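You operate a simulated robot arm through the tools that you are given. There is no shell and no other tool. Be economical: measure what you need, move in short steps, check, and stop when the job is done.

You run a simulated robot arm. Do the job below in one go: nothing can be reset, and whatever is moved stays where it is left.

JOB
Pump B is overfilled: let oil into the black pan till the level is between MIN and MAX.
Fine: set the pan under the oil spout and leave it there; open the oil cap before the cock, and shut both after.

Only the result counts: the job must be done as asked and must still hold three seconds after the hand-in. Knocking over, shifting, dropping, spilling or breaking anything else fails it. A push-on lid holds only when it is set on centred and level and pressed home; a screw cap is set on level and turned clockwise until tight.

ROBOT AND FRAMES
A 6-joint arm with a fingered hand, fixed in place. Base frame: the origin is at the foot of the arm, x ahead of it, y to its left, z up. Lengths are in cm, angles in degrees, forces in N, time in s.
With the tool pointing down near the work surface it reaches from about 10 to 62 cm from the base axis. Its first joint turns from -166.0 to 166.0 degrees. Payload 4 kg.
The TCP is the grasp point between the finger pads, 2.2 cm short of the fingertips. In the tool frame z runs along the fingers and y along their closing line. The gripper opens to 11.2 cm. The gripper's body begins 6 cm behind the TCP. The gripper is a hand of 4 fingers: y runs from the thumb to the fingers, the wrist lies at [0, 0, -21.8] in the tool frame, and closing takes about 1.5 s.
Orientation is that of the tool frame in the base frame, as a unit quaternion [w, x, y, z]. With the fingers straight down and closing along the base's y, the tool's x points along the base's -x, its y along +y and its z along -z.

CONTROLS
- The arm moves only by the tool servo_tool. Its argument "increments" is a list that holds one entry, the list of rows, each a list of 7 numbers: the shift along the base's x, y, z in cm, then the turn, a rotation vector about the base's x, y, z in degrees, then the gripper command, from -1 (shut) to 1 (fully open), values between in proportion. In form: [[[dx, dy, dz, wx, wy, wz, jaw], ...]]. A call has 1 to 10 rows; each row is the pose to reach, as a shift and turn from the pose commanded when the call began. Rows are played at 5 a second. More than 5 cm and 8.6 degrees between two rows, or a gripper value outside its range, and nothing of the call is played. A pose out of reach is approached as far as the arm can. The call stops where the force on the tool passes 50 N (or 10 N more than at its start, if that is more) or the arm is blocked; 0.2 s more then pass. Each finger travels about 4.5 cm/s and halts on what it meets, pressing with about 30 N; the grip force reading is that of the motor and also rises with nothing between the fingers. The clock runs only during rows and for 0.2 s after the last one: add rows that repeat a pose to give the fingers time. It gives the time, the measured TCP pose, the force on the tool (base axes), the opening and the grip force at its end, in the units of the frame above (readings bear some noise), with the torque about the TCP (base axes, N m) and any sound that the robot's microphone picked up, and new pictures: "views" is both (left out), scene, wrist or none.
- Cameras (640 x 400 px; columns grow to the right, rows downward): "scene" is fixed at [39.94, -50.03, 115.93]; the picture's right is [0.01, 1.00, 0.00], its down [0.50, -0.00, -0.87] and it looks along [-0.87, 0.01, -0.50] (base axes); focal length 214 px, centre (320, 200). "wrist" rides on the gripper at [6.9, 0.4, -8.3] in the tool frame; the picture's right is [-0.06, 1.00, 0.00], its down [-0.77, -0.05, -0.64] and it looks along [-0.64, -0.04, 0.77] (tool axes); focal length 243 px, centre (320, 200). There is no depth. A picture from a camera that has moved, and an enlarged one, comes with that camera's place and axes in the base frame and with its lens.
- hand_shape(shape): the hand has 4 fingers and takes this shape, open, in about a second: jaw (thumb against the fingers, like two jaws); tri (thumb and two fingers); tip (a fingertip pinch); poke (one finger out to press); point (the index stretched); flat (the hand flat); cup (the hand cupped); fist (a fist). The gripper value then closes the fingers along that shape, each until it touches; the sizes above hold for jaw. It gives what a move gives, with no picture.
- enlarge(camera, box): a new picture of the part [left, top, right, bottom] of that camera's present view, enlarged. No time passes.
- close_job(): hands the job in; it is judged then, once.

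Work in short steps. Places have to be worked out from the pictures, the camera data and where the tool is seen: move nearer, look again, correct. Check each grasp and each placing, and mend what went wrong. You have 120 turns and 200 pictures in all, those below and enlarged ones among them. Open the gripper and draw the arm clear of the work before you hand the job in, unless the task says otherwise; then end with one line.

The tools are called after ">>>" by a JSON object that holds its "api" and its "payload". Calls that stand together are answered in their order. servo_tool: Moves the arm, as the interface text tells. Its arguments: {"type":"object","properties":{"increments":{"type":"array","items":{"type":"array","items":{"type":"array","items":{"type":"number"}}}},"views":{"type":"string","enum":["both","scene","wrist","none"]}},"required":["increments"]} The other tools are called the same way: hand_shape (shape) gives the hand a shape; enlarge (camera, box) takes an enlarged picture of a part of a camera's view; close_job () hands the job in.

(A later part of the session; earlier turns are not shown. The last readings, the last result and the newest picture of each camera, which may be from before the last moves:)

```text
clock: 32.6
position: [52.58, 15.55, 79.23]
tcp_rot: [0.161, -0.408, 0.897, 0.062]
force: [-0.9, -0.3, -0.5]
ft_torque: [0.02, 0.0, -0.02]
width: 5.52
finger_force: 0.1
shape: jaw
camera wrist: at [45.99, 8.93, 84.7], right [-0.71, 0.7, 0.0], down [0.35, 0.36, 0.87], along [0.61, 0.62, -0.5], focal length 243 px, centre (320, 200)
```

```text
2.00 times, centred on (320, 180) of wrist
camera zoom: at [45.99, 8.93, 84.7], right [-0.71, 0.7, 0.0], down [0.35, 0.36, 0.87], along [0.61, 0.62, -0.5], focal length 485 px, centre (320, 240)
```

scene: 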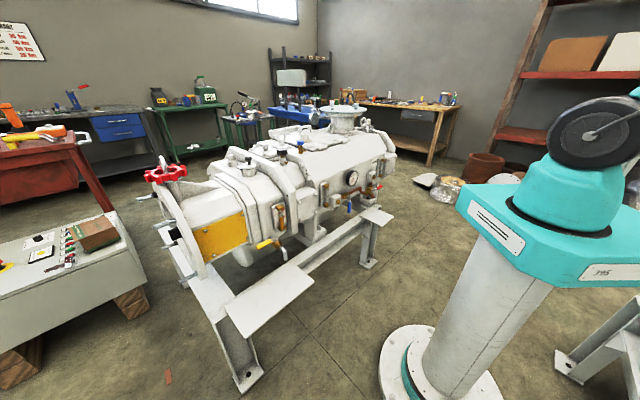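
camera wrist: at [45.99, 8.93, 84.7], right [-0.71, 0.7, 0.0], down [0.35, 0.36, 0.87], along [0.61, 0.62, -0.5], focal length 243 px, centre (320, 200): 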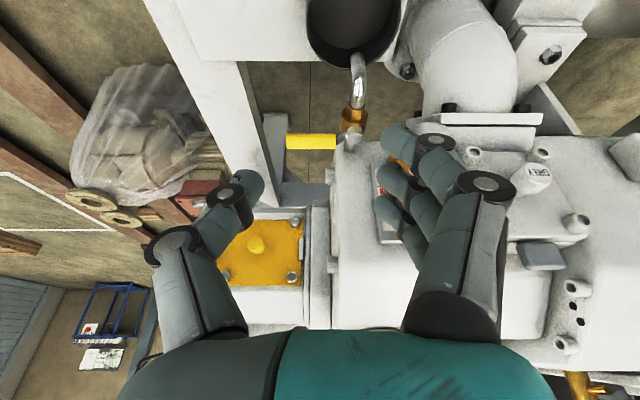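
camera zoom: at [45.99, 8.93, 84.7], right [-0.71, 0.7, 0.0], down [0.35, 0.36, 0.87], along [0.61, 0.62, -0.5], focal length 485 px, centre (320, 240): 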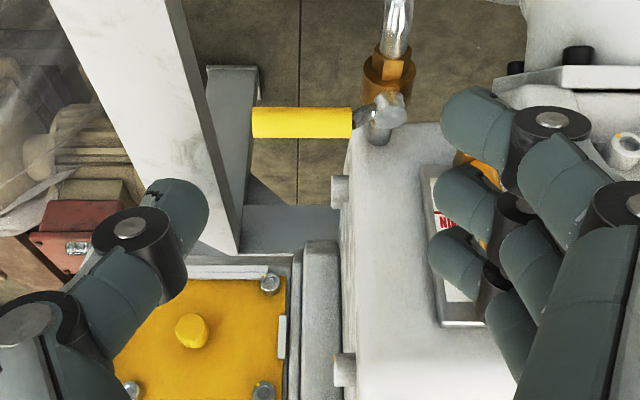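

Cock pivot ≈ (57.5, 25.8, 64.5), yellow lever end ≈ (62.4, 20.3, 66.2), lever along the pump axis (shut). I turn the hand 90° so that thumb and fingers can straddle the lever.

>>> {"api": "servo_tool", "payload": {"increments": [[[0, 0, 0, -2.04, -2.07, 7.99, 0], [0, 0, 0, -4.08, -4.13, 15.98, 0], [0, 0, 0, -6.12, -6.2, 23.97, 0], [0, 0, 0, -8.16, -8.26, 31.96, 0], [0, 0, 0, -10.2, -10.33, 39.95, 0], [0, 0, 0, -12.24, -12.39, 47.94, 0], [0, 0, 0, -14.28, -14.46, 55.93, 0], [0, 0, 0, -16.32, -16.52, 63.92, 0], [0, 0, 0, -18.36, -18.6, 71.9, 0], [0, 0, 0, -20.4, -20.66, 79.9, 0]]], "views": "wrist"}}

```text
clock: 34.8
position: [35.96, 29.39, 76.69]
tcp_rot: [-0.152, 0.885, -0.427, 0.109]
force: [-0.8, 0.0, 0.2]
ft_torque: [-0.01, 0.01, 0.01]
width: 5.54
finger_force: 0.1
shape: jaw
out of reach, approached as far as the arm can: row 6, 7, 8, 9, 10
camera wrist: at [37.19, 22.19, 84.78], right [-0.76, -0.54, -0.37], down [-0.64, 0.52, 0.57], along [-0.12, 0.66, -0.74], focal length 243 px, centre (320, 200)
```

wrist: 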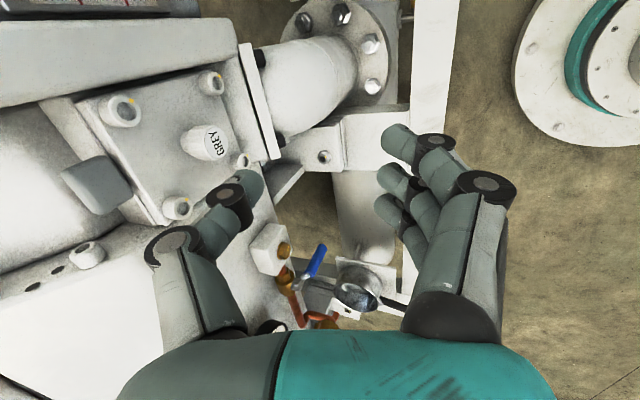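

The turn ran into a joint limit and the arm swung aside (no contact force). I take one small step back in rotation to see what the commanded reference is.

>>> {"api": "servo_tool", "payload": {"increments": [[[0, 0, 0, 2.0, 2.0, -7.99, 0]]], "views": "scene"}}

```text
clock: 35.2
position: [35.9, 29.24, 76.65]
tcp_rot: [-0.152, 0.852, -0.492, 0.094]
force: [-0.4, 0.0, -0.1]
ft_torque: [-0.02, 0.01, -0.02]
width: 5.54
finger_force: 0.1
shape: jaw
```

scene: 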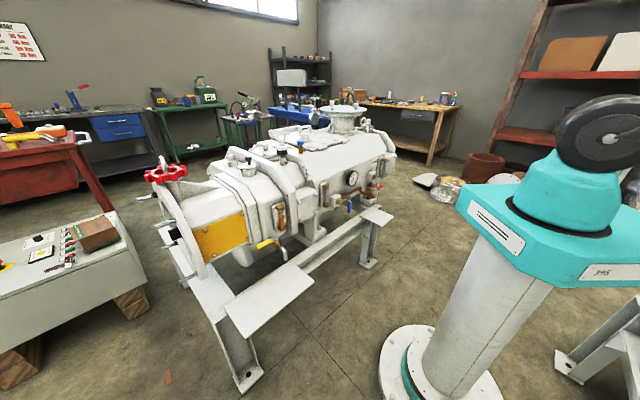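

The reference follows the actual pose. I now turn the other way (fingers inward, thumb outward) while moving back up and toward the cock.

>>> {"api": "servo_tool", "payload": {"increments": [[[-0.5, -1, 2, 2.57, 1.39, -7.77, 0], [-0.5, -2, 4, 5.15, 2.77, -15.5, 0], [0, -3, 4, 7.7, 4.16, -23.3, 0], [1, -4, 4, 10.3, 5.5, -31.1, 0], [2, -5, 4, 12.9, 6.9, -38.8, 0], [3, -6, 4, 15.4, 8.3, -46.6, 0], [4, -7, 4, 18, 9.7, -54.4, 0], [5, -7.5, 4, 20.6, 11.1, -62.2, 0], [6, -8, 4, 23.2, 12.5, -69.9, 0], [7, -9, 4, 25.7, 13.9, -77.7, 0]]], "views": "wrist"}}

```text
clock: 37.4
position: [43.34, 20.0, 80.55]
tcp_rot: [0.175, -0.311, 0.934, 0.03]
force: [-0.3, -0.2, 0.2]
ft_torque: [0.01, 0.0, -0.01]
width: 5.57
finger_force: 0.0
shape: jaw
camera wrist: at [35.4, 15.11, 85.95], right [-0.54, 0.84, -0.03], down [0.4, 0.29, 0.87], along [0.74, 0.46, -0.5], focal length 243 px, centre (320, 200)
```

wrist: 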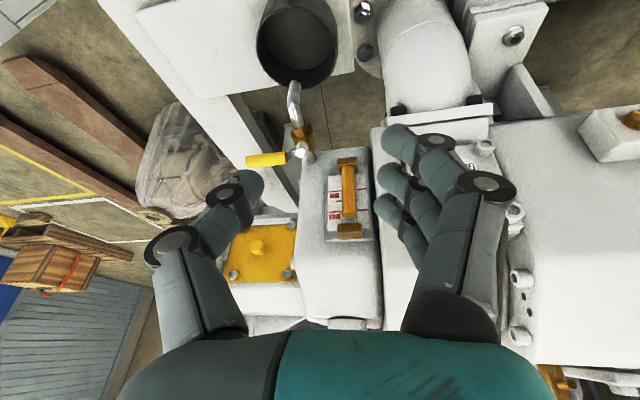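

Good view of the glass here; I take a baseline reading.

>>> {"api": "enlarge", "payload": {"camera": "wrist", "box": [300, 140, 390, 250]}}

>>> {"api": "enlarge", "payload": {"camera": "wrist", "box": [230, 60, 340, 180]}}

```text
3.64 times, centred on (345, 195) of wrist
camera zoom: at [35.4, 15.11, 85.95], right [-0.54, 0.84, -0.03], down [0.4, 0.29, 0.87], along [0.74, 0.46, -0.5], focal length 882 px, centre (229, 218)
```

zoom: 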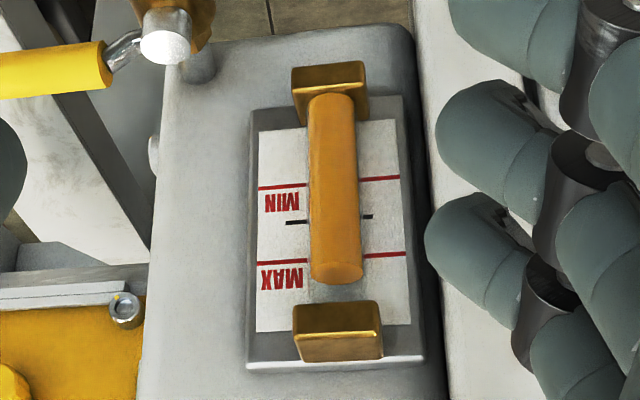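

```text
3.33 times, centred on (285, 120) of wrist
camera zoom: at [35.4, 15.11, 85.95], right [-0.54, 0.84, -0.03], down [0.4, 0.29, 0.87], along [0.74, 0.46, -0.5], focal length 809 px, centre (437, 467)
```

zoom: 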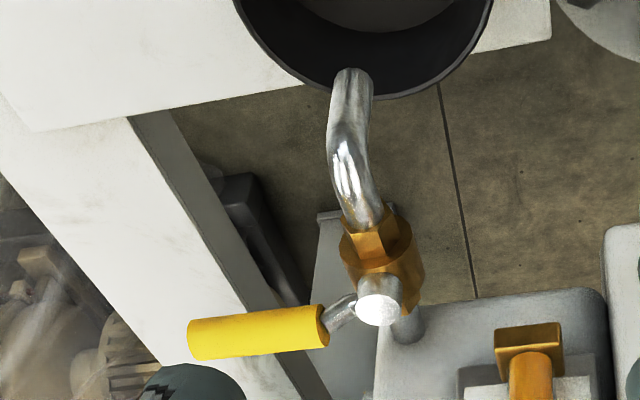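

Baseline: oil stands a little over MAX. I finish the turn (81° more) at a clear spot outside the lever.

>>> {"api": "servo_tool", "payload": {"increments": [[[0.7, -1, 0, 2.5, 1.34, -7.6, 0], [1.4, -2, 0, 5, 2.67, -15.2, 0], [2.1, -3, 0, 7.5, 4, -22.7, 0], [2.8, -4, 0, 10, 5.35, -30.3, 0], [3.5, -5, 0, 12.6, 6.7, -37.9, 0], [4.2, -6, 0, 15.1, 8, -45.5, 0], [4.9, -7, 0, 17.6, 9.4, -53.1, 0], [5.6, -8, 0, 20.1, 10.7, -60.7, 0], [6.3, -9, 0, 22.6, 12, -68.2, 0], [6.7, -10, 0, 25.1, 13.4, -75.8, 0]]], "views": "wrist"}}

```text
clock: 39.6
position: [50.14, 9.95, 80.67]
tcp_rot: [0.113, 0.369, 0.912, 0.137]
force: [-0.5, -0.3, -1.3]
ft_torque: [-0.02, 0.01, 0.01]
width: 5.54
finger_force: 0.1
shape: jaw
camera wrist: at [42.96, 13.85, 87.88], right [0.69, 0.64, 0.34], down [0.31, -0.68, 0.66], along [0.66, -0.35, -0.66], focal length 243 px, centre (320, 200)
```

wrist: 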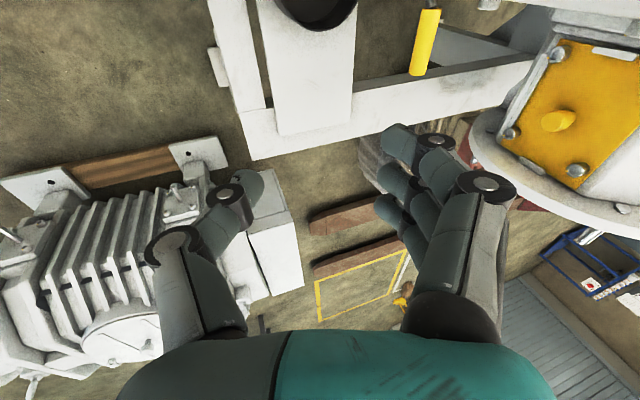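

Lever position confirmed. I move to a hover 7 cm off the lever along the tool axis.

>>> {"api": "servo_tool", "payload": {"increments": [[[2, 2.5, -1, 0, 0, 0, -0.2], [4, 5, -3, 0, 0, 0, -0.3], [6, 7.5, -5, 0, 0, 0, -0.3], [8.7, 10.9, -8.4, 0, 0, 0, -0.3], [8.7, 10.9, -8.4, 0, 0, 0, -0.3]]], "views": "wrist"}}

```text
refused: row 4 steps farther than a row can; nothing moved
```

Row step too long; I split it.

>>> {"api": "servo_tool", "payload": {"increments": [[[2, 2.5, -1, 0, 0, 0, -0.2], [4, 5, -3, 0, 0, 0, -0.3], [6, 7.5, -5, 0, 0, 0, -0.3], [7.5, 9.4, -7, 0, 0, 0, -0.3], [8.7, 10.9, -8.4, 0, 0, 0, -0.3], [8.7, 10.9, -8.4, 0, 0, 0, -0.3]]], "views": "wrist"}}

```text
clock: 41.0
position: [58.76, 21.17, 72.19]
tcp_rot: [0.114, 0.368, 0.912, 0.139]
force: [0.0, 0.1, 0.2]
ft_torque: [0.0, 0.02, -0.03]
width: 3.98
finger_force: 0.0
shape: jaw
camera wrist: at [51.68, 24.97, 79.49], right [0.68, 0.64, 0.34], down [0.31, -0.68, 0.67], along [0.66, -0.35, -0.66], focal length 243 px, centre (320, 200)
```

wrist: 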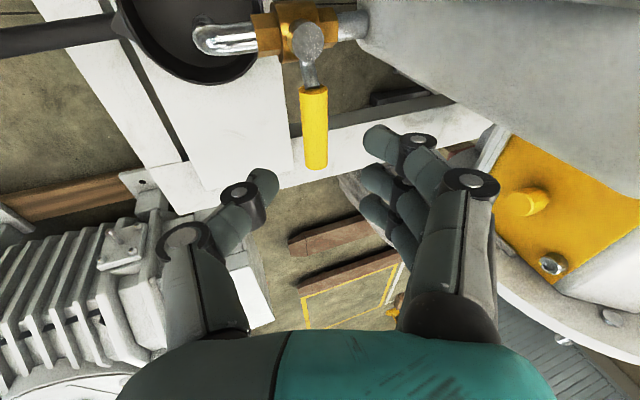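

Clear view: lever between thumb and fingers, spout over the pan. I advance onto the lever.

>>> {"api": "servo_tool", "payload": {"increments": [[[0.6, 0.2, -1.6, 0, 0, 0, -0.3], [1.3, 0.35, -3.2, 0, 0, 0, -0.3], [1.95, 0.5, -4.8, 0, 0, 0, -0.3], [2.6, 0.7, -6.4, 0, 0, 0, -0.3], [2.6, 0.7, -6.4, 0, 0, 0, -0.3]]], "views": "wrist"}}

```text
clock: 42.2
position: [61.29, 21.66, 65.71]
tcp_rot: [0.114, 0.367, 0.913, 0.137]
force: [0.1, -0.2, -0.1]
ft_torque: [0.01, -0.01, 0.0]
width: 3.96
finger_force: 0.1
shape: jaw
camera wrist: at [54.19, 25.49, 73.08], right [0.68, 0.64, 0.34], down [0.31, -0.68, 0.67], along [0.66, -0.35, -0.66], focal length 243 px, centre (320, 200)
```

wrist: 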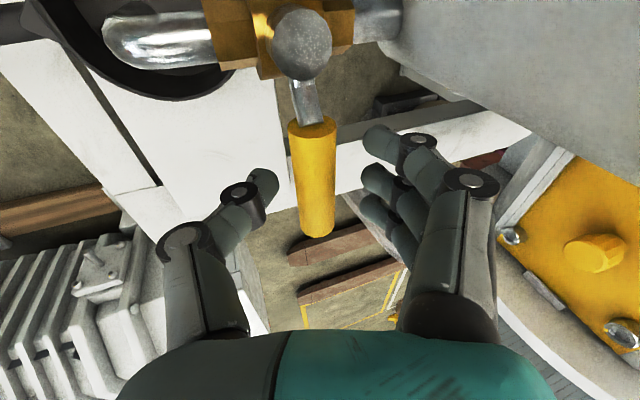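

The lever sits in the fork. I narrow the fork to about 2.4 cm and turn it 24° clockwise (toward the spout side), checking the force.

>>> {"api": "servo_tool", "payload": {"increments": [[[0, 0, 0, 0, 0, 0, -0.57], [0, 0, 0, 0, 0, 0, -0.57], [-0.61, -0.48, 0, 0, 0, -8, -0.57], [-1.29, -0.88, 0, 0, 0, -16, -0.57], [-2.01, -1.18, 0, 0, 0, -24, -0.57]]], "views": "wrist"}}

```text
clock: 43.4
position: [59.21, 20.73, 65.89]
tcp_rot: [0.141, 0.551, 0.815, 0.111]
force: [1.0, 0.1, -0.2]
ft_torque: [0.01, -0.01, 0.0]
width: 2.46
finger_force: 0.0
shape: jaw
camera wrist: at [54.35, 26.95, 73.07], right [0.89, 0.31, 0.34], down [0.0, -0.75, 0.67], along [0.46, -0.59, -0.66], focal length 243 px, centre (320, 200)
```

wrist: 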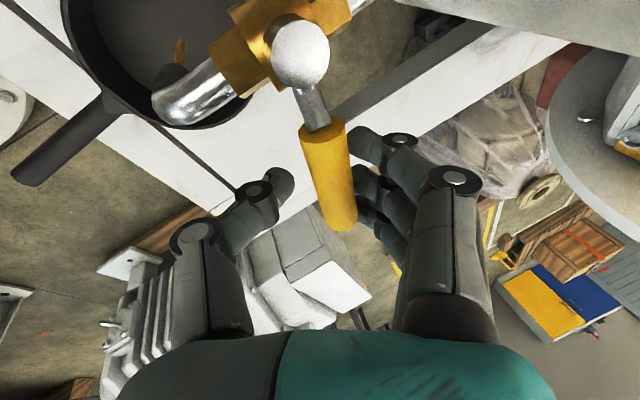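

Oil is already flowing into the pan. I look at the stream enlarged (no time passes).

>>> {"api": "enlarge", "payload": {"camera": "wrist", "box": [60, 0, 260, 150]}}

>>> {"api": "enlarge", "payload": {"camera": "wrist", "box": [260, 0, 440, 120]}}

```text
2.67 times, centred on (160, 75) of wrist
camera zoom: at [54.35, 26.95, 73.07], right [0.89, 0.31, 0.34], down [0.0, -0.75, 0.67], along [0.46, -0.59, -0.66], focal length 647 px, centre (747, 533)
```

zoom: 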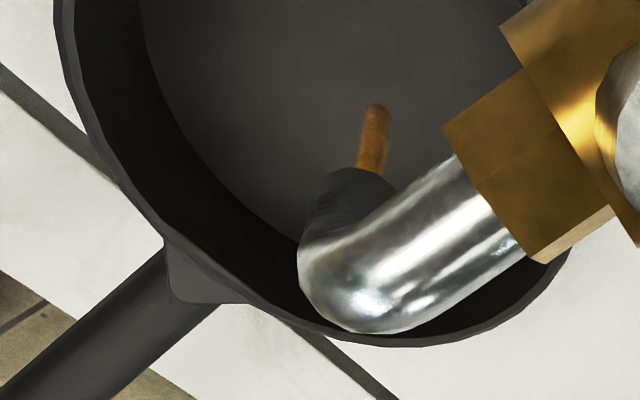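

```text
3.33 times, centred on (350, 60) of wrist
camera zoom: at [54.35, 26.95, 73.07], right [0.89, 0.31, 0.34], down [0.0, -0.75, 0.67], along [0.46, -0.59, -0.66], focal length 809 px, centre (220, 667)
```

zoom: 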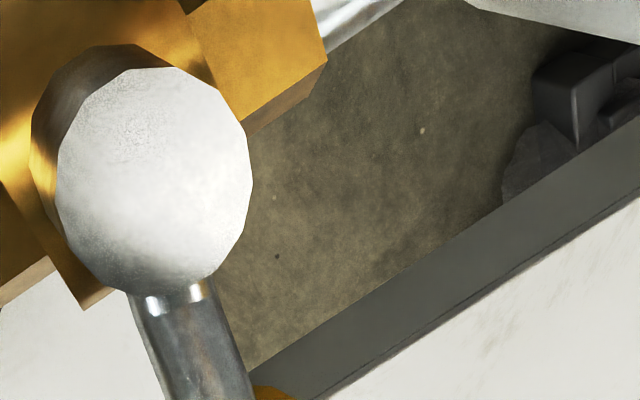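

A thin stream lands in the pan. I wait 1 s in place and look at the pan.

>>> {"api": "servo_tool", "payload": {"increments": [[[0, 0, 0, 0, 0, 0, -0.57], [0, 0, 0, 0, 0, 0, -0.57], [0, 0, 0, 0, 0, 0, -0.57], [0, 0, 0, 0, 0, 0, -0.57]]], "views": "wrist"}}

>>> {"api": "enlarge", "payload": {"camera": "wrist", "box": [60, 0, 260, 150]}}

```text
clock: 44.4
position: [59.26, 20.53, 65.78]
tcp_rot: [0.14, 0.551, 0.816, 0.11]
force: [2.1, 0.3, -1.1]
ft_torque: [0.02, -0.02, -0.02]
width: 2.47
finger_force: 0.1
shape: jaw
camera wrist: at [54.32, 26.97, 73.06], right [0.89, 0.31, 0.34], down [0.01, -0.75, 0.67], along [0.46, -0.59, -0.66], focal length 243 px, centre (320, 200)
```

wrist: 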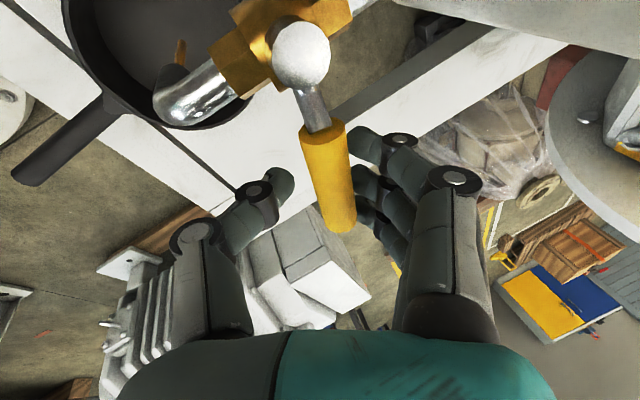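

```text
2.67 times, centred on (160, 75) of wrist
camera zoom: at [54.32, 26.97, 73.06], right [0.89, 0.31, 0.34], down [0.01, -0.75, 0.67], along [0.46, -0.59, -0.66], focal length 647 px, centre (747, 533)
```

zoom: 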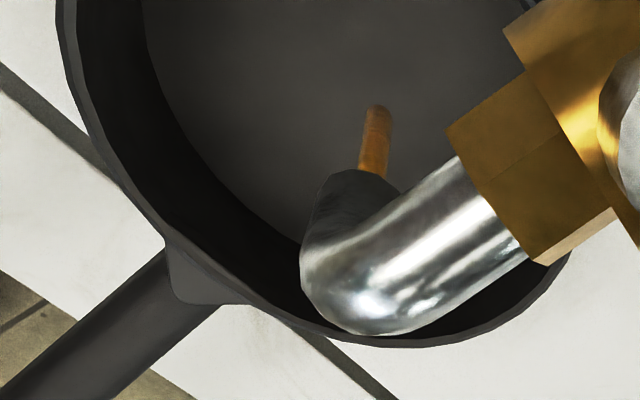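

Slow flow, no visible pool yet. I wait 2 s more.

>>> {"api": "servo_tool", "payload": {"increments": [[[0, 0, 0, 0, 0, 0, -0.57], [0, 0, 0, 0, 0, 0, -0.57], [0, 0, 0, 0, 0, 0, -0.57], [0, 0, 0, 0, 0, 0, -0.57], [0, 0, 0, 0, 0, 0, -0.57], [0, 0, 0, 0, 0, 0, -0.57], [0, 0, 0, 0, 0, 0, -0.57], [0, 0, 0, 0, 0, 0, -0.57], [0, 0, 0, 0, 0, 0, -0.57]]], "views": "none"}}

>>> {"api": "enlarge", "payload": {"camera": "wrist", "box": [60, 0, 260, 150]}}

```text
clock: 46.4
position: [59.36, 20.54, 65.8]
tcp_rot: [0.14, 0.55, 0.816, 0.11]
force: [0.4, 0.4, -0.7]
ft_torque: [0.01, 0.02, -0.04]
width: 2.46
finger_force: 0.0
shape: jaw
```

```text
2.67 times, centred on (160, 75) of wrist
camera zoom: at [54.32, 26.97, 73.06], right [0.89, 0.31, 0.34], down [0.01, -0.75, 0.67], along [0.46, -0.59, -0.66], focal length 647 px, centre (747, 533)
```

zoom: 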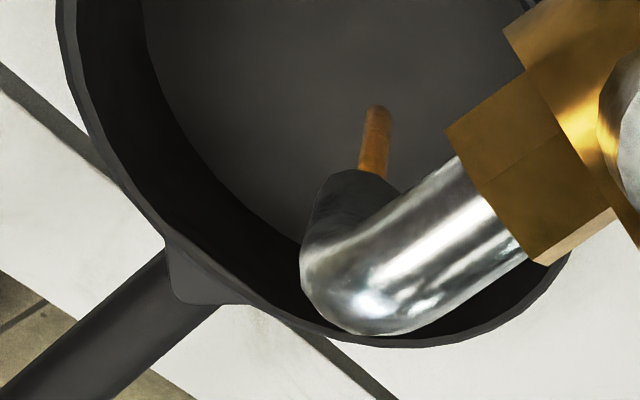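

Still no pool, so the flow is slow. I leave the lever as is, draw back and swing the camera to read the glass.

>>> {"api": "servo_tool", "payload": {"increments": [[[-1.0, -0.1, 2.8, 0, 0, 0, -0.5], [-2.1, -0.2, 5.6, 0, 0, 0, -0.5], [-5, -2, 8.5, 0, 0, 8, 0], [-8, -3, 11.5, 0, 0, 16, 0.5], [-11, -3, 13.5, 0, 0, 24, 1], [-13, -2, 15, 0, 0, 32, 1], [-14, 0, 16, 0, 0, 40, 1], [-15, 2, 16, 0, 0, 48, 1], [-15, 4, 16, 0, 0, 56, 1], [-15, 5, 16, 0, 0, 64, 1]]], "views": "wrist"}}

```text
clock: 48.6
position: [44.22, 25.62, 81.89]
tcp_rot: [0.06, 0.034, 0.983, 0.168]
force: [0.7, -0.4, -0.2]
ft_torque: [0.0, 0.0, 0.01]
width: 11.18
finger_force: 0.0
shape: jaw
camera wrist: at [36.34, 23.91, 89.12], right [0.11, 0.93, 0.34], down [0.67, -0.32, 0.67], along [0.73, 0.16, -0.66], focal length 243 px, centre (320, 200)
```

wrist: 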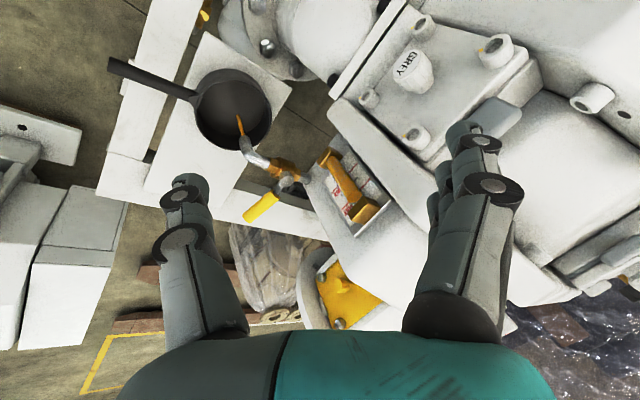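

The glass is in view; I read it and the pan.

>>> {"api": "enlarge", "payload": {"camera": "wrist", "box": [305, 140, 395, 240]}}

>>> {"api": "enlarge", "payload": {"camera": "wrist", "box": [180, 60, 310, 230]}}

```text
4.00 times, centred on (350, 190) of wrist
camera zoom: at [36.34, 23.91, 89.12], right [0.11, 0.93, 0.34], down [0.67, -0.32, 0.67], along [0.73, 0.16, -0.66], focal length 970 px, centre (200, 240)
```

zoom: 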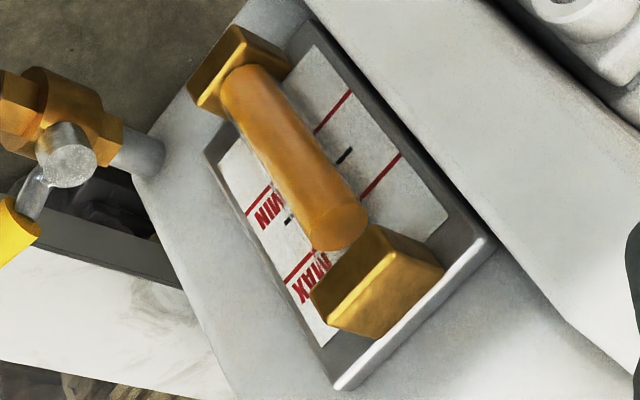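

```text
2.35 times, centred on (245, 145) of wrist
camera zoom: at [36.34, 23.91, 89.12], right [0.11, 0.93, 0.34], down [0.67, -0.32, 0.67], along [0.73, 0.16, -0.66], focal length 571 px, centre (496, 329)
```

zoom: 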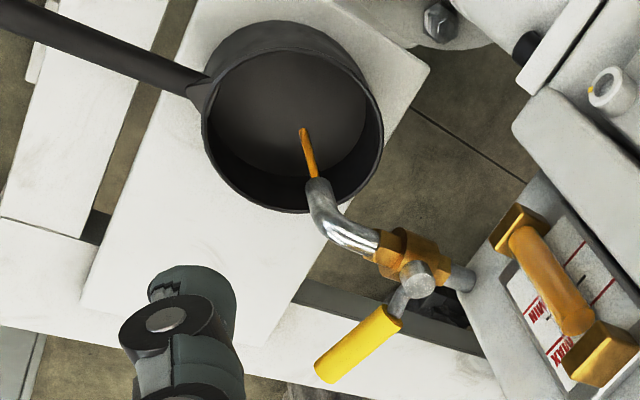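

Level has dropped only slightly, still just over MAX. I wait here 2 s at a time and reread.

>>> {"api": "servo_tool", "payload": {"increments": [[[0, 0, 0, 0, 0, 0, 1], [0, 0, 0, 0, 0, 0, 1], [0, 0, 0, 0, 0, 0, 1], [0, 0, 0, 0, 0, 0, 1], [0, 0, 0, 0, 0, 0, 1], [0, 0, 0, 0, 0, 0, 1], [0, 0, 0, 0, 0, 0, 1], [0, 0, 0, 0, 0, 0, 1], [0, 0, 0, 0, 0, 0, 1], [0, 0, 0, 0, 0, 0, 1]]], "views": "none"}}

>>> {"api": "servo_tool", "payload": {"increments": [[[0, 0, 0, 0, 0, 0, 1], [0, 0, 0, 0, 0, 0, 1], [0, 0, 0, 0, 0, 0, 1], [0, 0, 0, 0, 0, 0, 1], [0, 0, 0, 0, 0, 0, 1], [0, 0, 0, 0, 0, 0, 1], [0, 0, 0, 0, 0, 0, 1], [0, 0, 0, 0, 0, 0, 1]]], "views": "none"}}

>>> {"api": "enlarge", "payload": {"camera": "wrist", "box": [305, 140, 395, 240]}}

```text
clock: 50.8
position: [44.27, 25.61, 81.9]
tcp_rot: [0.059, 0.034, 0.983, 0.168]
force: [-1.3, 0.9, 0.2]
ft_torque: [-0.02, 0.0, -0.01]
width: 11.19
finger_force: 0.0
shape: jaw
```

```text
clock: 52.6
position: [44.25, 25.49, 81.93]
tcp_rot: [0.059, 0.033, 0.983, 0.168]
force: [-0.5, -0.5, 0.7]
ft_torque: [0.0, 0.01, 0.0]
width: 11.19
finger_force: 0.1
shape: jaw
```

```text
4.00 times, centred on (350, 190) of wrist
camera zoom: at [36.35, 23.9, 89.11], right [0.11, 0.93, 0.34], down [0.67, -0.32, 0.67], along [0.73, 0.16, -0.66], focal length 970 px, centre (200, 240)
```

zoom: 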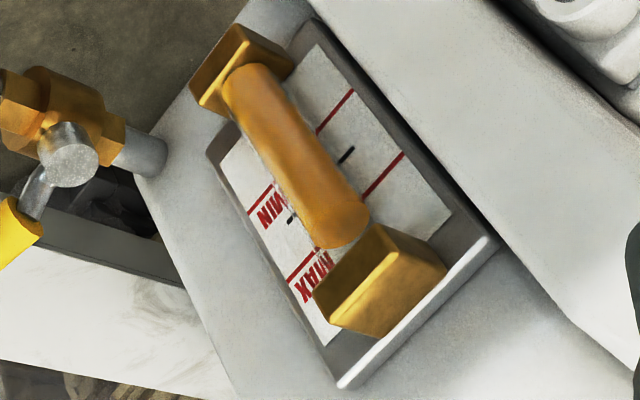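

Far too slow (under 0.05 of the span in 4 s), so the cock needs opening further. I retrace the path back onto the lever.

>>> {"api": "servo_tool", "payload": {"increments": [[[0, -1, 0, 0, 0, -8, 0.5], [0, -3, 0, 0, 0, -16, 0], [1, -5, 0, 0, 0, -24, -0.3], [2, -7, -1, 0, 0, -32, -0.35], [4, -8, -2.5, 0, 0, -40, -0.35], [7, -8, -4.5, 0, 0, -48, -0.35], [10, -7, -7.5, 0, 0, -56, -0.35], [12.9, -5.2, -10.4, 0, 0, -64, -0.35], [14, -5.1, -13.2, 0, 0, -64, -0.35], [15, -5, -16, 0, 0, -64, -0.35]]], "views": "wrist"}}

```text
clock: 54.8
position: [59.38, 20.34, 65.74]
tcp_rot: [0.139, 0.551, 0.815, 0.111]
force: [0.7, 0.0, 0.8]
ft_torque: [0.0, 0.01, -0.01]
width: 3.69
finger_force: 0.1
shape: jaw
camera wrist: at [54.38, 26.78, 72.88], right [0.89, 0.31, 0.34], down [0.0, -0.75, 0.67], along [0.46, -0.59, -0.66], focal length 243 px, centre (320, 200)
```

wrist: 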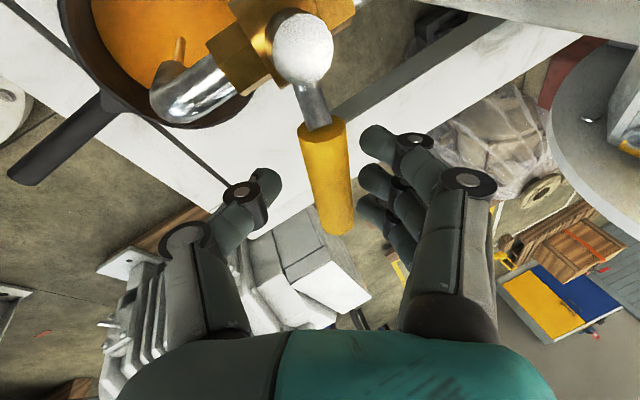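

A pool now shows in the pan. I open the cock about 30° further.

>>> {"api": "servo_tool", "payload": {"increments": [[[0, 0, 0, 0, 0, 0, -0.57], [-0.78, -0.2, 0, 0, 0, -8, -0.57], [-1.58, -0.3, 0, 0, 0, -16, -0.57], [-2.38, -0.29, 0, 0, 0, -24, -0.57], [-3.18, -0.16, 0, 0, 0, -32, -0.57]]], "views": "wrist"}}

```text
clock: 55.8
position: [56.53, 19.7, 65.35]
tcp_rot: [0.158, 0.704, 0.688, 0.071]
force: [-9.4, -5.4, 1.5]
ft_torque: [0.6, -0.72, 0.93]
width: 2.46
finger_force: 0.0
shape: jaw
stopped in row 5: the force on the tool passed its limit at 64 N (the readings are from after the stop); the commanded pose is now the measured one
camera wrist: at [54.59, 27.68, 72.66], right [0.94, -0.07, 0.33], down [-0.28, -0.68, 0.68], along [0.18, -0.73, -0.66], focal length 243 px, centre (320, 200)
```

wrist: 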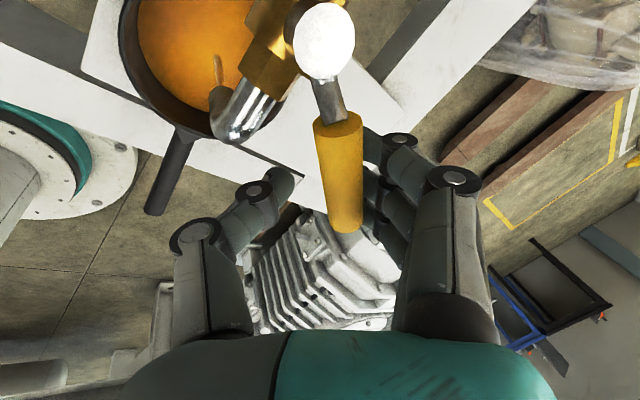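

The hand met something at 64 N, but the lever is about 45° open, which is enough. I draw back up and outward and swing to the glass.

>>> {"api": "servo_tool", "payload": {"increments": [[[-1, -1, 2.8, 0, 0, 0, -0.4], [-2, -1.5, 5.6, 0, 0, 0, -0.3], [-4.5, -1.5, 8.5, 0, 0, 8.5, 0], [-7, -1, 11.5, 0, 0, 17, 0.5], [-9, 0, 13.5, 0, 0, 25.5, 1], [-10.5, 1, 15, 0, 0, 34, 1], [-11.5, 2.5, 16.5, 0, 0, 42.5, 1], [-12.3, 4, 16.5, 0, 0, 51, 1], [-12.3, 5, 16.5, 0, 0, 59.5, 1], [-12.3, 5.9, 16.5, 0, 0, 68, 1]]], "views": "wrist"}}

```text
clock: 58.0
position: [44.2, 25.7, 82.06]
tcp_rot: [0.09, 0.198, 0.965, 0.148]
force: [0.5, 0.2, 0.5]
ft_torque: [0.02, 0.02, -0.02]
width: 11.2
finger_force: 0.0
shape: jaw
camera wrist: at [36.24, 26.97, 89.25], right [0.41, 0.85, 0.33], down [0.53, -0.52, 0.68], along [0.74, -0.11, -0.66], focal length 243 px, centre (320, 200)
```

wrist: 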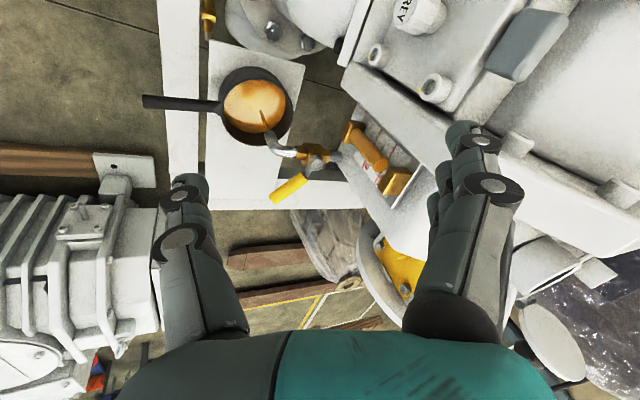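

The glass is visible here already; I read it.

>>> {"api": "enlarge", "payload": {"camera": "wrist", "box": [335, 110, 425, 210]}}

>>> {"api": "enlarge", "payload": {"camera": "wrist", "box": [200, 60, 340, 220]}}

```text
4.00 times, centred on (380, 160) of wrist
camera zoom: at [36.24, 26.97, 89.25], right [0.41, 0.85, 0.33], down [0.53, -0.52, 0.68], along [0.74, -0.11, -0.66], focal length 970 px, centre (80, 360)
```

zoom: 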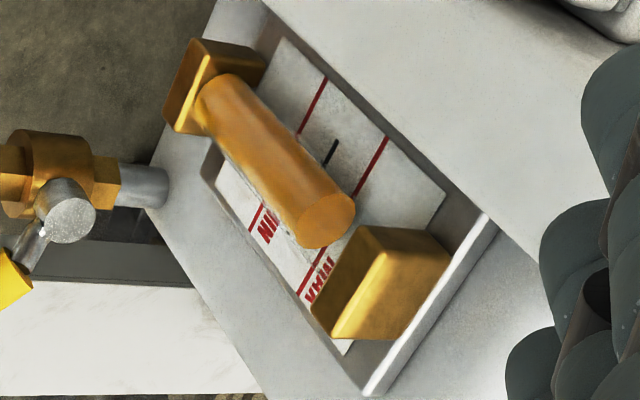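

```text
2.50 times, centred on (270, 140) of wrist
camera zoom: at [36.24, 26.97, 89.25], right [0.41, 0.85, 0.33], down [0.53, -0.52, 0.68], along [0.74, -0.11, -0.66], focal length 606 px, centre (445, 350)
```

zoom: 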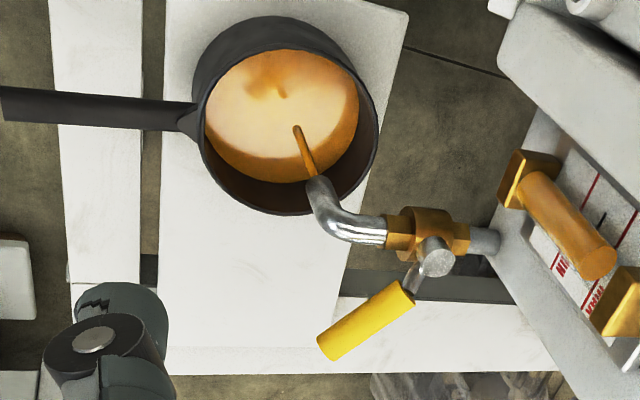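

The angle is skewed; I swing to the square-on viewpoint used for the baseline.

>>> {"api": "servo_tool", "payload": {"increments": [[[0, -1, 0, 0, 0, 8.5, 1], [0, -2, -0.5, 0, 0, 17, 1], [-0.5, -3, -1, 0, 0, 25.5, 1], [-0.5, -4, -1.5, 0, 0, 34, 1], [-0.9, -5.7, -1.5, 0, 0, 42.5, 1]]], "views": "wrist"}}

>>> {"api": "enlarge", "payload": {"camera": "wrist", "box": [290, 120, 400, 250]}}

```text
clock: 59.2
position: [43.42, 20.04, 80.76]
tcp_rot: [0.029, -0.166, 0.971, 0.171]
force: [0.7, -0.1, -0.6]
ft_torque: [0.01, -0.02, 0.0]
width: 11.22
finger_force: 0.1
shape: jaw
camera wrist: at [36.67, 15.57, 87.84], right [-0.27, 0.9, 0.33], down [0.74, -0.03, 0.68], along [0.62, 0.43, -0.66], focal length 243 px, centre (320, 200)
```

wrist: 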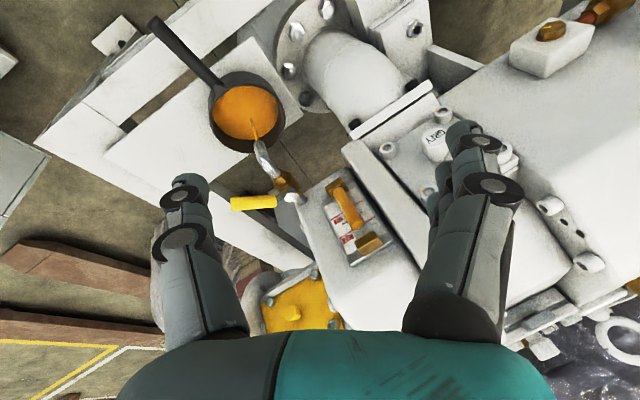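

```text
3.08 times, centred on (345, 185) of wrist
camera zoom: at [36.67, 15.57, 87.84], right [-0.27, 0.9, 0.33], down [0.74, -0.03, 0.68], along [0.62, 0.43, -0.66], focal length 746 px, centre (243, 246)
```

zoom: 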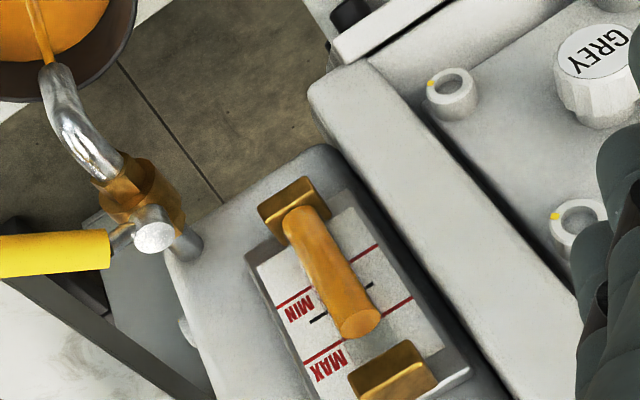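

Level now just under MAX (with some parallax), falling about 0.08 of the span per second; the way back to the lever takes about 4 s. I wait 1.2 s and reread.

>>> {"api": "servo_tool", "payload": {"increments": [[[0, 0, 0, 0, 0, 0, 1], [0, 0, 0, 0, 0, 0, 1], [0, 0, 0, 0, 0, 0, 1], [0, 0, 0, 0, 0, 0, 1], [0, 0, 0, 0, 0, 0, 1]]], "views": "none"}}

>>> {"api": "enlarge", "payload": {"camera": "wrist", "box": [290, 120, 400, 250]}}

>>> {"api": "enlarge", "payload": {"camera": "wrist", "box": [190, 60, 310, 220]}}

```text
clock: 60.4
position: [43.28, 20.08, 80.7]
tcp_rot: [0.03, -0.165, 0.971, 0.171]
force: [-0.7, 0.5, 0.2]
ft_torque: [0.01, 0.02, 0.0]
width: 11.18
finger_force: 0.0
shape: jaw
```

```text
3.08 times, centred on (345, 185) of wrist
camera zoom: at [36.67, 15.58, 87.84], right [-0.27, 0.91, 0.33], down [0.74, -0.03, 0.68], along [0.62, 0.42, -0.66], focal length 746 px, centre (243, 246)
```

zoom: 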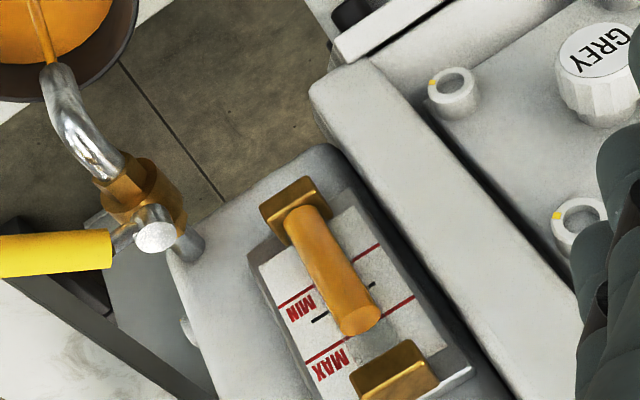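

```text
2.50 times, centred on (250, 140) of wrist
camera zoom: at [36.67, 15.58, 87.84], right [-0.27, 0.91, 0.33], down [0.74, -0.03, 0.68], along [0.62, 0.42, -0.66], focal length 606 px, centre (495, 350)
```

zoom: 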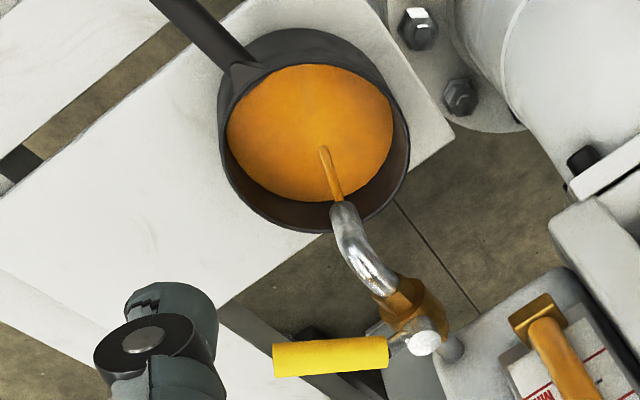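

Falling steadily (now ~0.2 of the span under MAX). I go now: closed fingers to the west side of the lever, ready to push it shut.

>>> {"api": "servo_tool", "payload": {"increments": [[[2, -1, -1, 0, 0, 0, -0.2], [4, -2, -2, 0, 0, 0, -1], [6, -2.4, -3, 0, 0, 0, -1], [8, -2.4, -4, 0, 0, 0, -1], [9.4, -2.4, -5, 0, 0, 0, -1], [9.4, -2.4, -7, 0, 0, 0, -1], [9.4, -2.4, -10, 0, 0, 0, -1], [9.4, -2.4, -13.5, 0, 0, 0, -1]]], "views": "wrist"}}

```text
clock: 62.2
position: [52.74, 17.52, 67.15]
tcp_rot: [0.03, -0.163, 0.971, 0.17]
force: [-0.4, -0.1, 0.2]
ft_torque: [0.0, -0.02, 0.03]
width: 0.02
finger_force: 30.1
shape: jaw
camera wrist: at [46.0, 13.06, 74.35], right [-0.27, 0.91, 0.33], down [0.74, -0.03, 0.68], along [0.62, 0.42, -0.66], focal length 243 px, centre (320, 200)
```

wrist: 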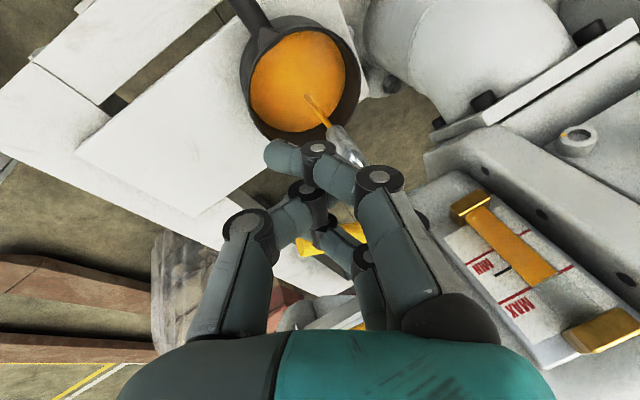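

The glass is visible from here as well; I read it before pushing.

>>> {"api": "enlarge", "payload": {"camera": "wrist", "box": [440, 170, 640, 370]}}

>>> {"api": "enlarge", "payload": {"camera": "wrist", "box": [240, 120, 440, 280]}}

```text
2.00 times, centred on (540, 270) of wrist
camera zoom: at [46.0, 13.06, 74.35], right [-0.27, 0.91, 0.33], down [0.74, -0.03, 0.68], along [0.62, 0.42, -0.66], focal length 485 px, centre (-120, 60)
```

zoom: 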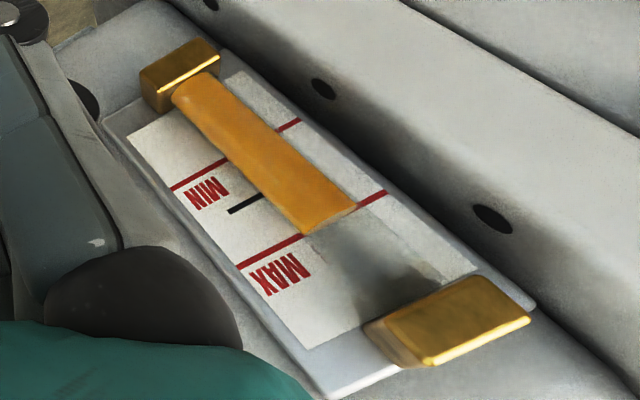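

```text
2.50 times, centred on (340, 200) of wrist
camera zoom: at [46.0, 13.06, 74.35], right [-0.27, 0.91, 0.33], down [0.74, -0.03, 0.68], along [0.62, 0.42, -0.66], focal length 606 px, centre (270, 200)
```

zoom: 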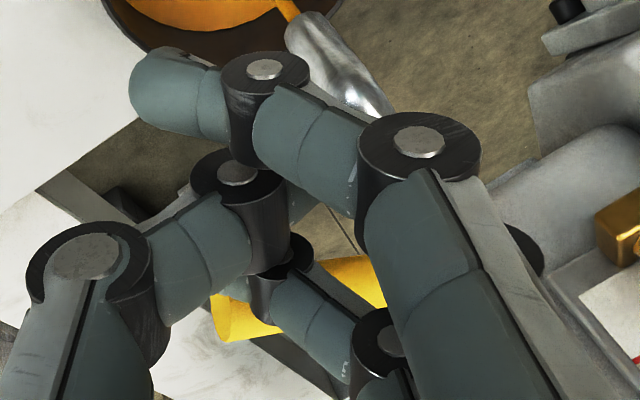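

From here the level reads about at MAX, from above about 0.4 under; the truth lies between. I wait 2.2 s more in place.

>>> {"api": "servo_tool", "payload": {"increments": [[[0, 0, 0, 0, 0, 0, -1], [0, 0, 0, 0, 0, 0, -1], [0, 0, 0, 0, 0, 0, -1], [0, 0, 0, 0, 0, 0, -1], [0, 0, 0, 0, 0, 0, -1], [0, 0, 0, 0, 0, 0, -1], [0, 0, 0, 0, 0, 0, -1], [0, 0, 0, 0, 0, 0, -1], [0, 0, 0, 0, 0, 0, -1], [0, 0, 0, 0, 0, 0, -1]]], "views": "none"}}

>>> {"api": "enlarge", "payload": {"camera": "wrist", "box": [440, 170, 640, 370]}}

```text
clock: 64.4
position: [52.68, 17.54, 67.16]
tcp_rot: [0.03, -0.164, 0.971, 0.171]
force: [0.6, -0.3, 0.0]
ft_torque: [0.0, 0.01, 0.0]
width: 0.01
finger_force: 30.2
shape: jaw
```

```text
2.00 times, centred on (540, 270) of wrist
camera zoom: at [45.98, 13.05, 74.38], right [-0.27, 0.91, 0.33], down [0.74, -0.03, 0.68], along [0.62, 0.42, -0.66], focal length 485 px, centre (-120, 60)
```

zoom: 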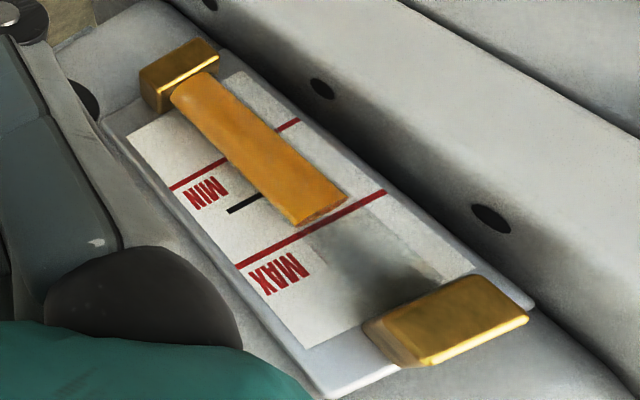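

Under MAX in both views now. I push the lever back toward shut.

>>> {"api": "servo_tool", "payload": {"increments": [[[1, 0.1, -0.3, 0, 0, 0, -1], [2, 0.3, -0.5, 0, 0, 0, -1], [3, 0.7, -0.5, 0, 0, 0, -1], [4, 1.2, -0.5, 0, 0, 0, -1], [4.8, 1.6, -0.5, 0, 0, 0, -1]]], "views": "wrist"}}

>>> {"api": "enlarge", "payload": {"camera": "wrist", "box": [220, 60, 460, 260]}}

```text
clock: 65.6
position: [57.63, 19.37, 66.57]
tcp_rot: [0.03, -0.165, 0.971, 0.172]
force: [-0.6, -0.3, 0.7]
ft_torque: [0.0, 0.02, -0.01]
width: 0.0
finger_force: 30.2
shape: jaw
camera wrist: at [50.87, 14.77, 73.71], right [-0.27, 0.91, 0.33], down [0.74, -0.03, 0.68], along [0.62, 0.42, -0.66], focal length 243 px, centre (320, 200)
```

wrist: 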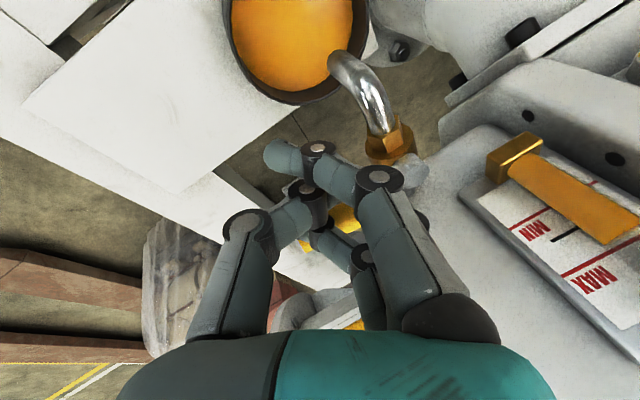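

```text
2.00 times, centred on (340, 160) of wrist
camera zoom: at [50.87, 14.77, 73.71], right [-0.27, 0.91, 0.33], down [0.74, -0.03, 0.68], along [0.62, 0.42, -0.66], focal length 485 px, centre (280, 280)
```

zoom: 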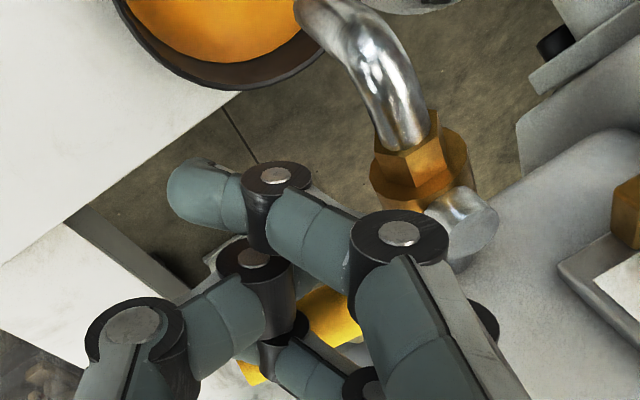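

No stream is seen any more. I push a little further to bring the lever to its stop.

>>> {"api": "servo_tool", "payload": {"increments": [[[0.4, 0.3, 0, 0, 0, 0, -1], [0.8, 0.6, 0, 0, 0, 0, -1], [1.1, 0.9, 0, 0, 0, 0, -1]]], "views": "wrist"}}

```text
clock: 66.4
position: [58.64, 20.13, 66.55]
tcp_rot: [0.029, -0.165, 0.971, 0.172]
force: [-5.3, -3.6, 3.5]
ft_torque: [0.03, -0.07, -0.03]
width: 0.01
finger_force: 30.2
shape: jaw
camera wrist: at [51.94, 15.62, 73.69], right [-0.27, 0.91, 0.33], down [0.74, -0.03, 0.67], along [0.62, 0.42, -0.66], focal length 243 px, centre (320, 200)
```

wrist: 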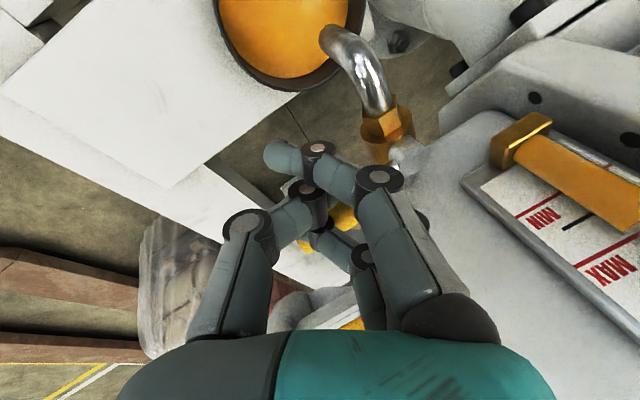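

Force 7 N builds; one more short push to make sure of the stop.

>>> {"api": "servo_tool", "payload": {"increments": [[[0.3, 0.3, 0, 0, 0, 0, -1], [0.6, 0.6, 0, 0, 0, 0, -1], [0.6, 0.6, 0, 0, 0, 0, -1]]], "views": "none"}}

```text
clock: 67.0
position: [58.58, 20.52, 66.47]
tcp_rot: [0.021, -0.166, 0.971, 0.172]
force: [-20.3, -8.0, 21.5]
ft_torque: [0.07, -0.48, -0.12]
width: 0.0
finger_force: 29.8
shape: jaw
stopped in row 3: the force on the tool passed its limit at 56 N (the readings are from after the stop); the commanded pose is now the measured one
```

The lever is at its stop. I back off to the baseline viewpoint and check lever, spout and glass.

>>> {"api": "servo_tool", "payload": {"increments": [[[-1.5, -1.5, 0.5, 0, 0, 0, -1], [-3, -3, 3, 0, 0, 0, -1], [-6, -3, 6, 0, 0, 0, -0.5], [-9, -3, 9, 0, 0, 0, 0], [-12, -2, 12, 0, 0, 0, 0.5], [-15.2, -0.5, 14.2, 0, 0, 0, 1], [-15.2, -0.5, 14.2, 0, 0, 0, 1], [-15.2, -0.5, 14.2, 0, 0, 0, 1]]], "views": "wrist"}}

>>> {"api": "enlarge", "payload": {"camera": "wrist", "box": [290, 120, 400, 250]}}

>>> {"api": "enlarge", "payload": {"camera": "wrist", "box": [190, 60, 310, 220]}}

```text
clock: 68.8
position: [43.59, 20.21, 80.55]
tcp_rot: [0.023, -0.164, 0.971, 0.171]
force: [0.5, -0.2, -0.1]
ft_torque: [-0.04, -0.02, 0.04]
width: 9.53
finger_force: 0.1
shape: jaw
camera wrist: at [37.06, 15.61, 87.82], right [-0.27, 0.91, 0.33], down [0.75, -0.02, 0.66], along [0.61, 0.42, -0.67], focal length 243 px, centre (320, 200)
```

wrist: 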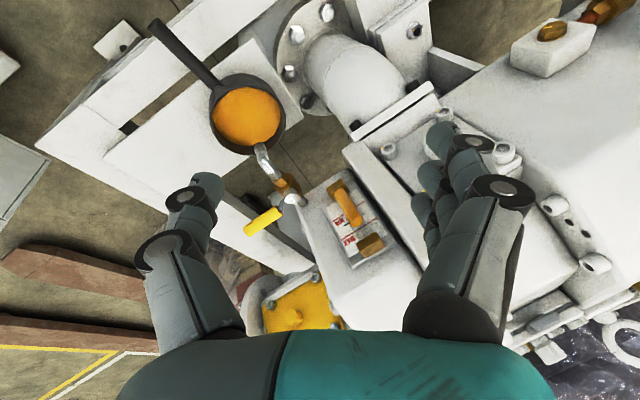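

```text
3.08 times, centred on (345, 185) of wrist
camera zoom: at [37.06, 15.61, 87.82], right [-0.27, 0.91, 0.33], down [0.75, -0.02, 0.66], along [0.61, 0.42, -0.67], focal length 746 px, centre (243, 246)
```

zoom: 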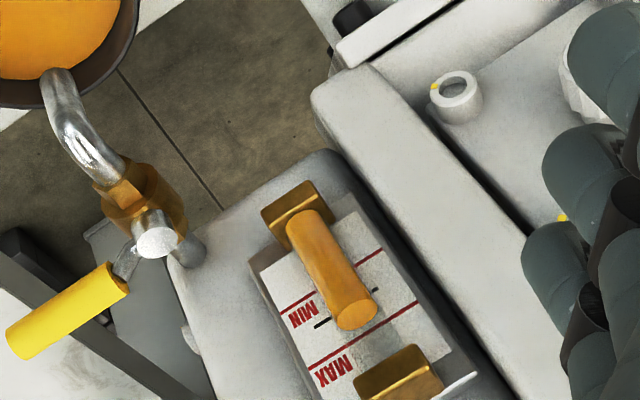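

```text
2.50 times, centred on (250, 140) of wrist
camera zoom: at [37.06, 15.61, 87.82], right [-0.27, 0.91, 0.33], down [0.75, -0.02, 0.66], along [0.61, 0.42, -0.67], focal length 606 px, centre (495, 350)
```

zoom: 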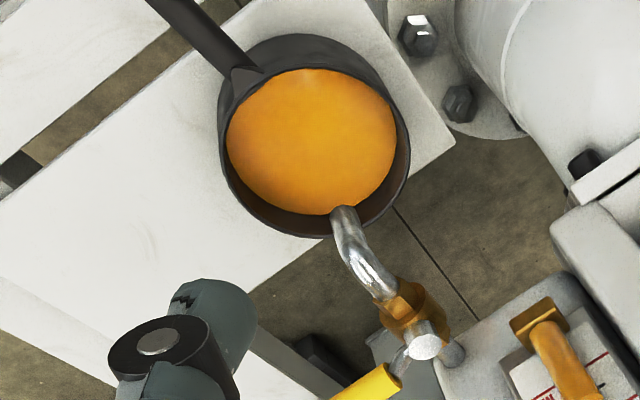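

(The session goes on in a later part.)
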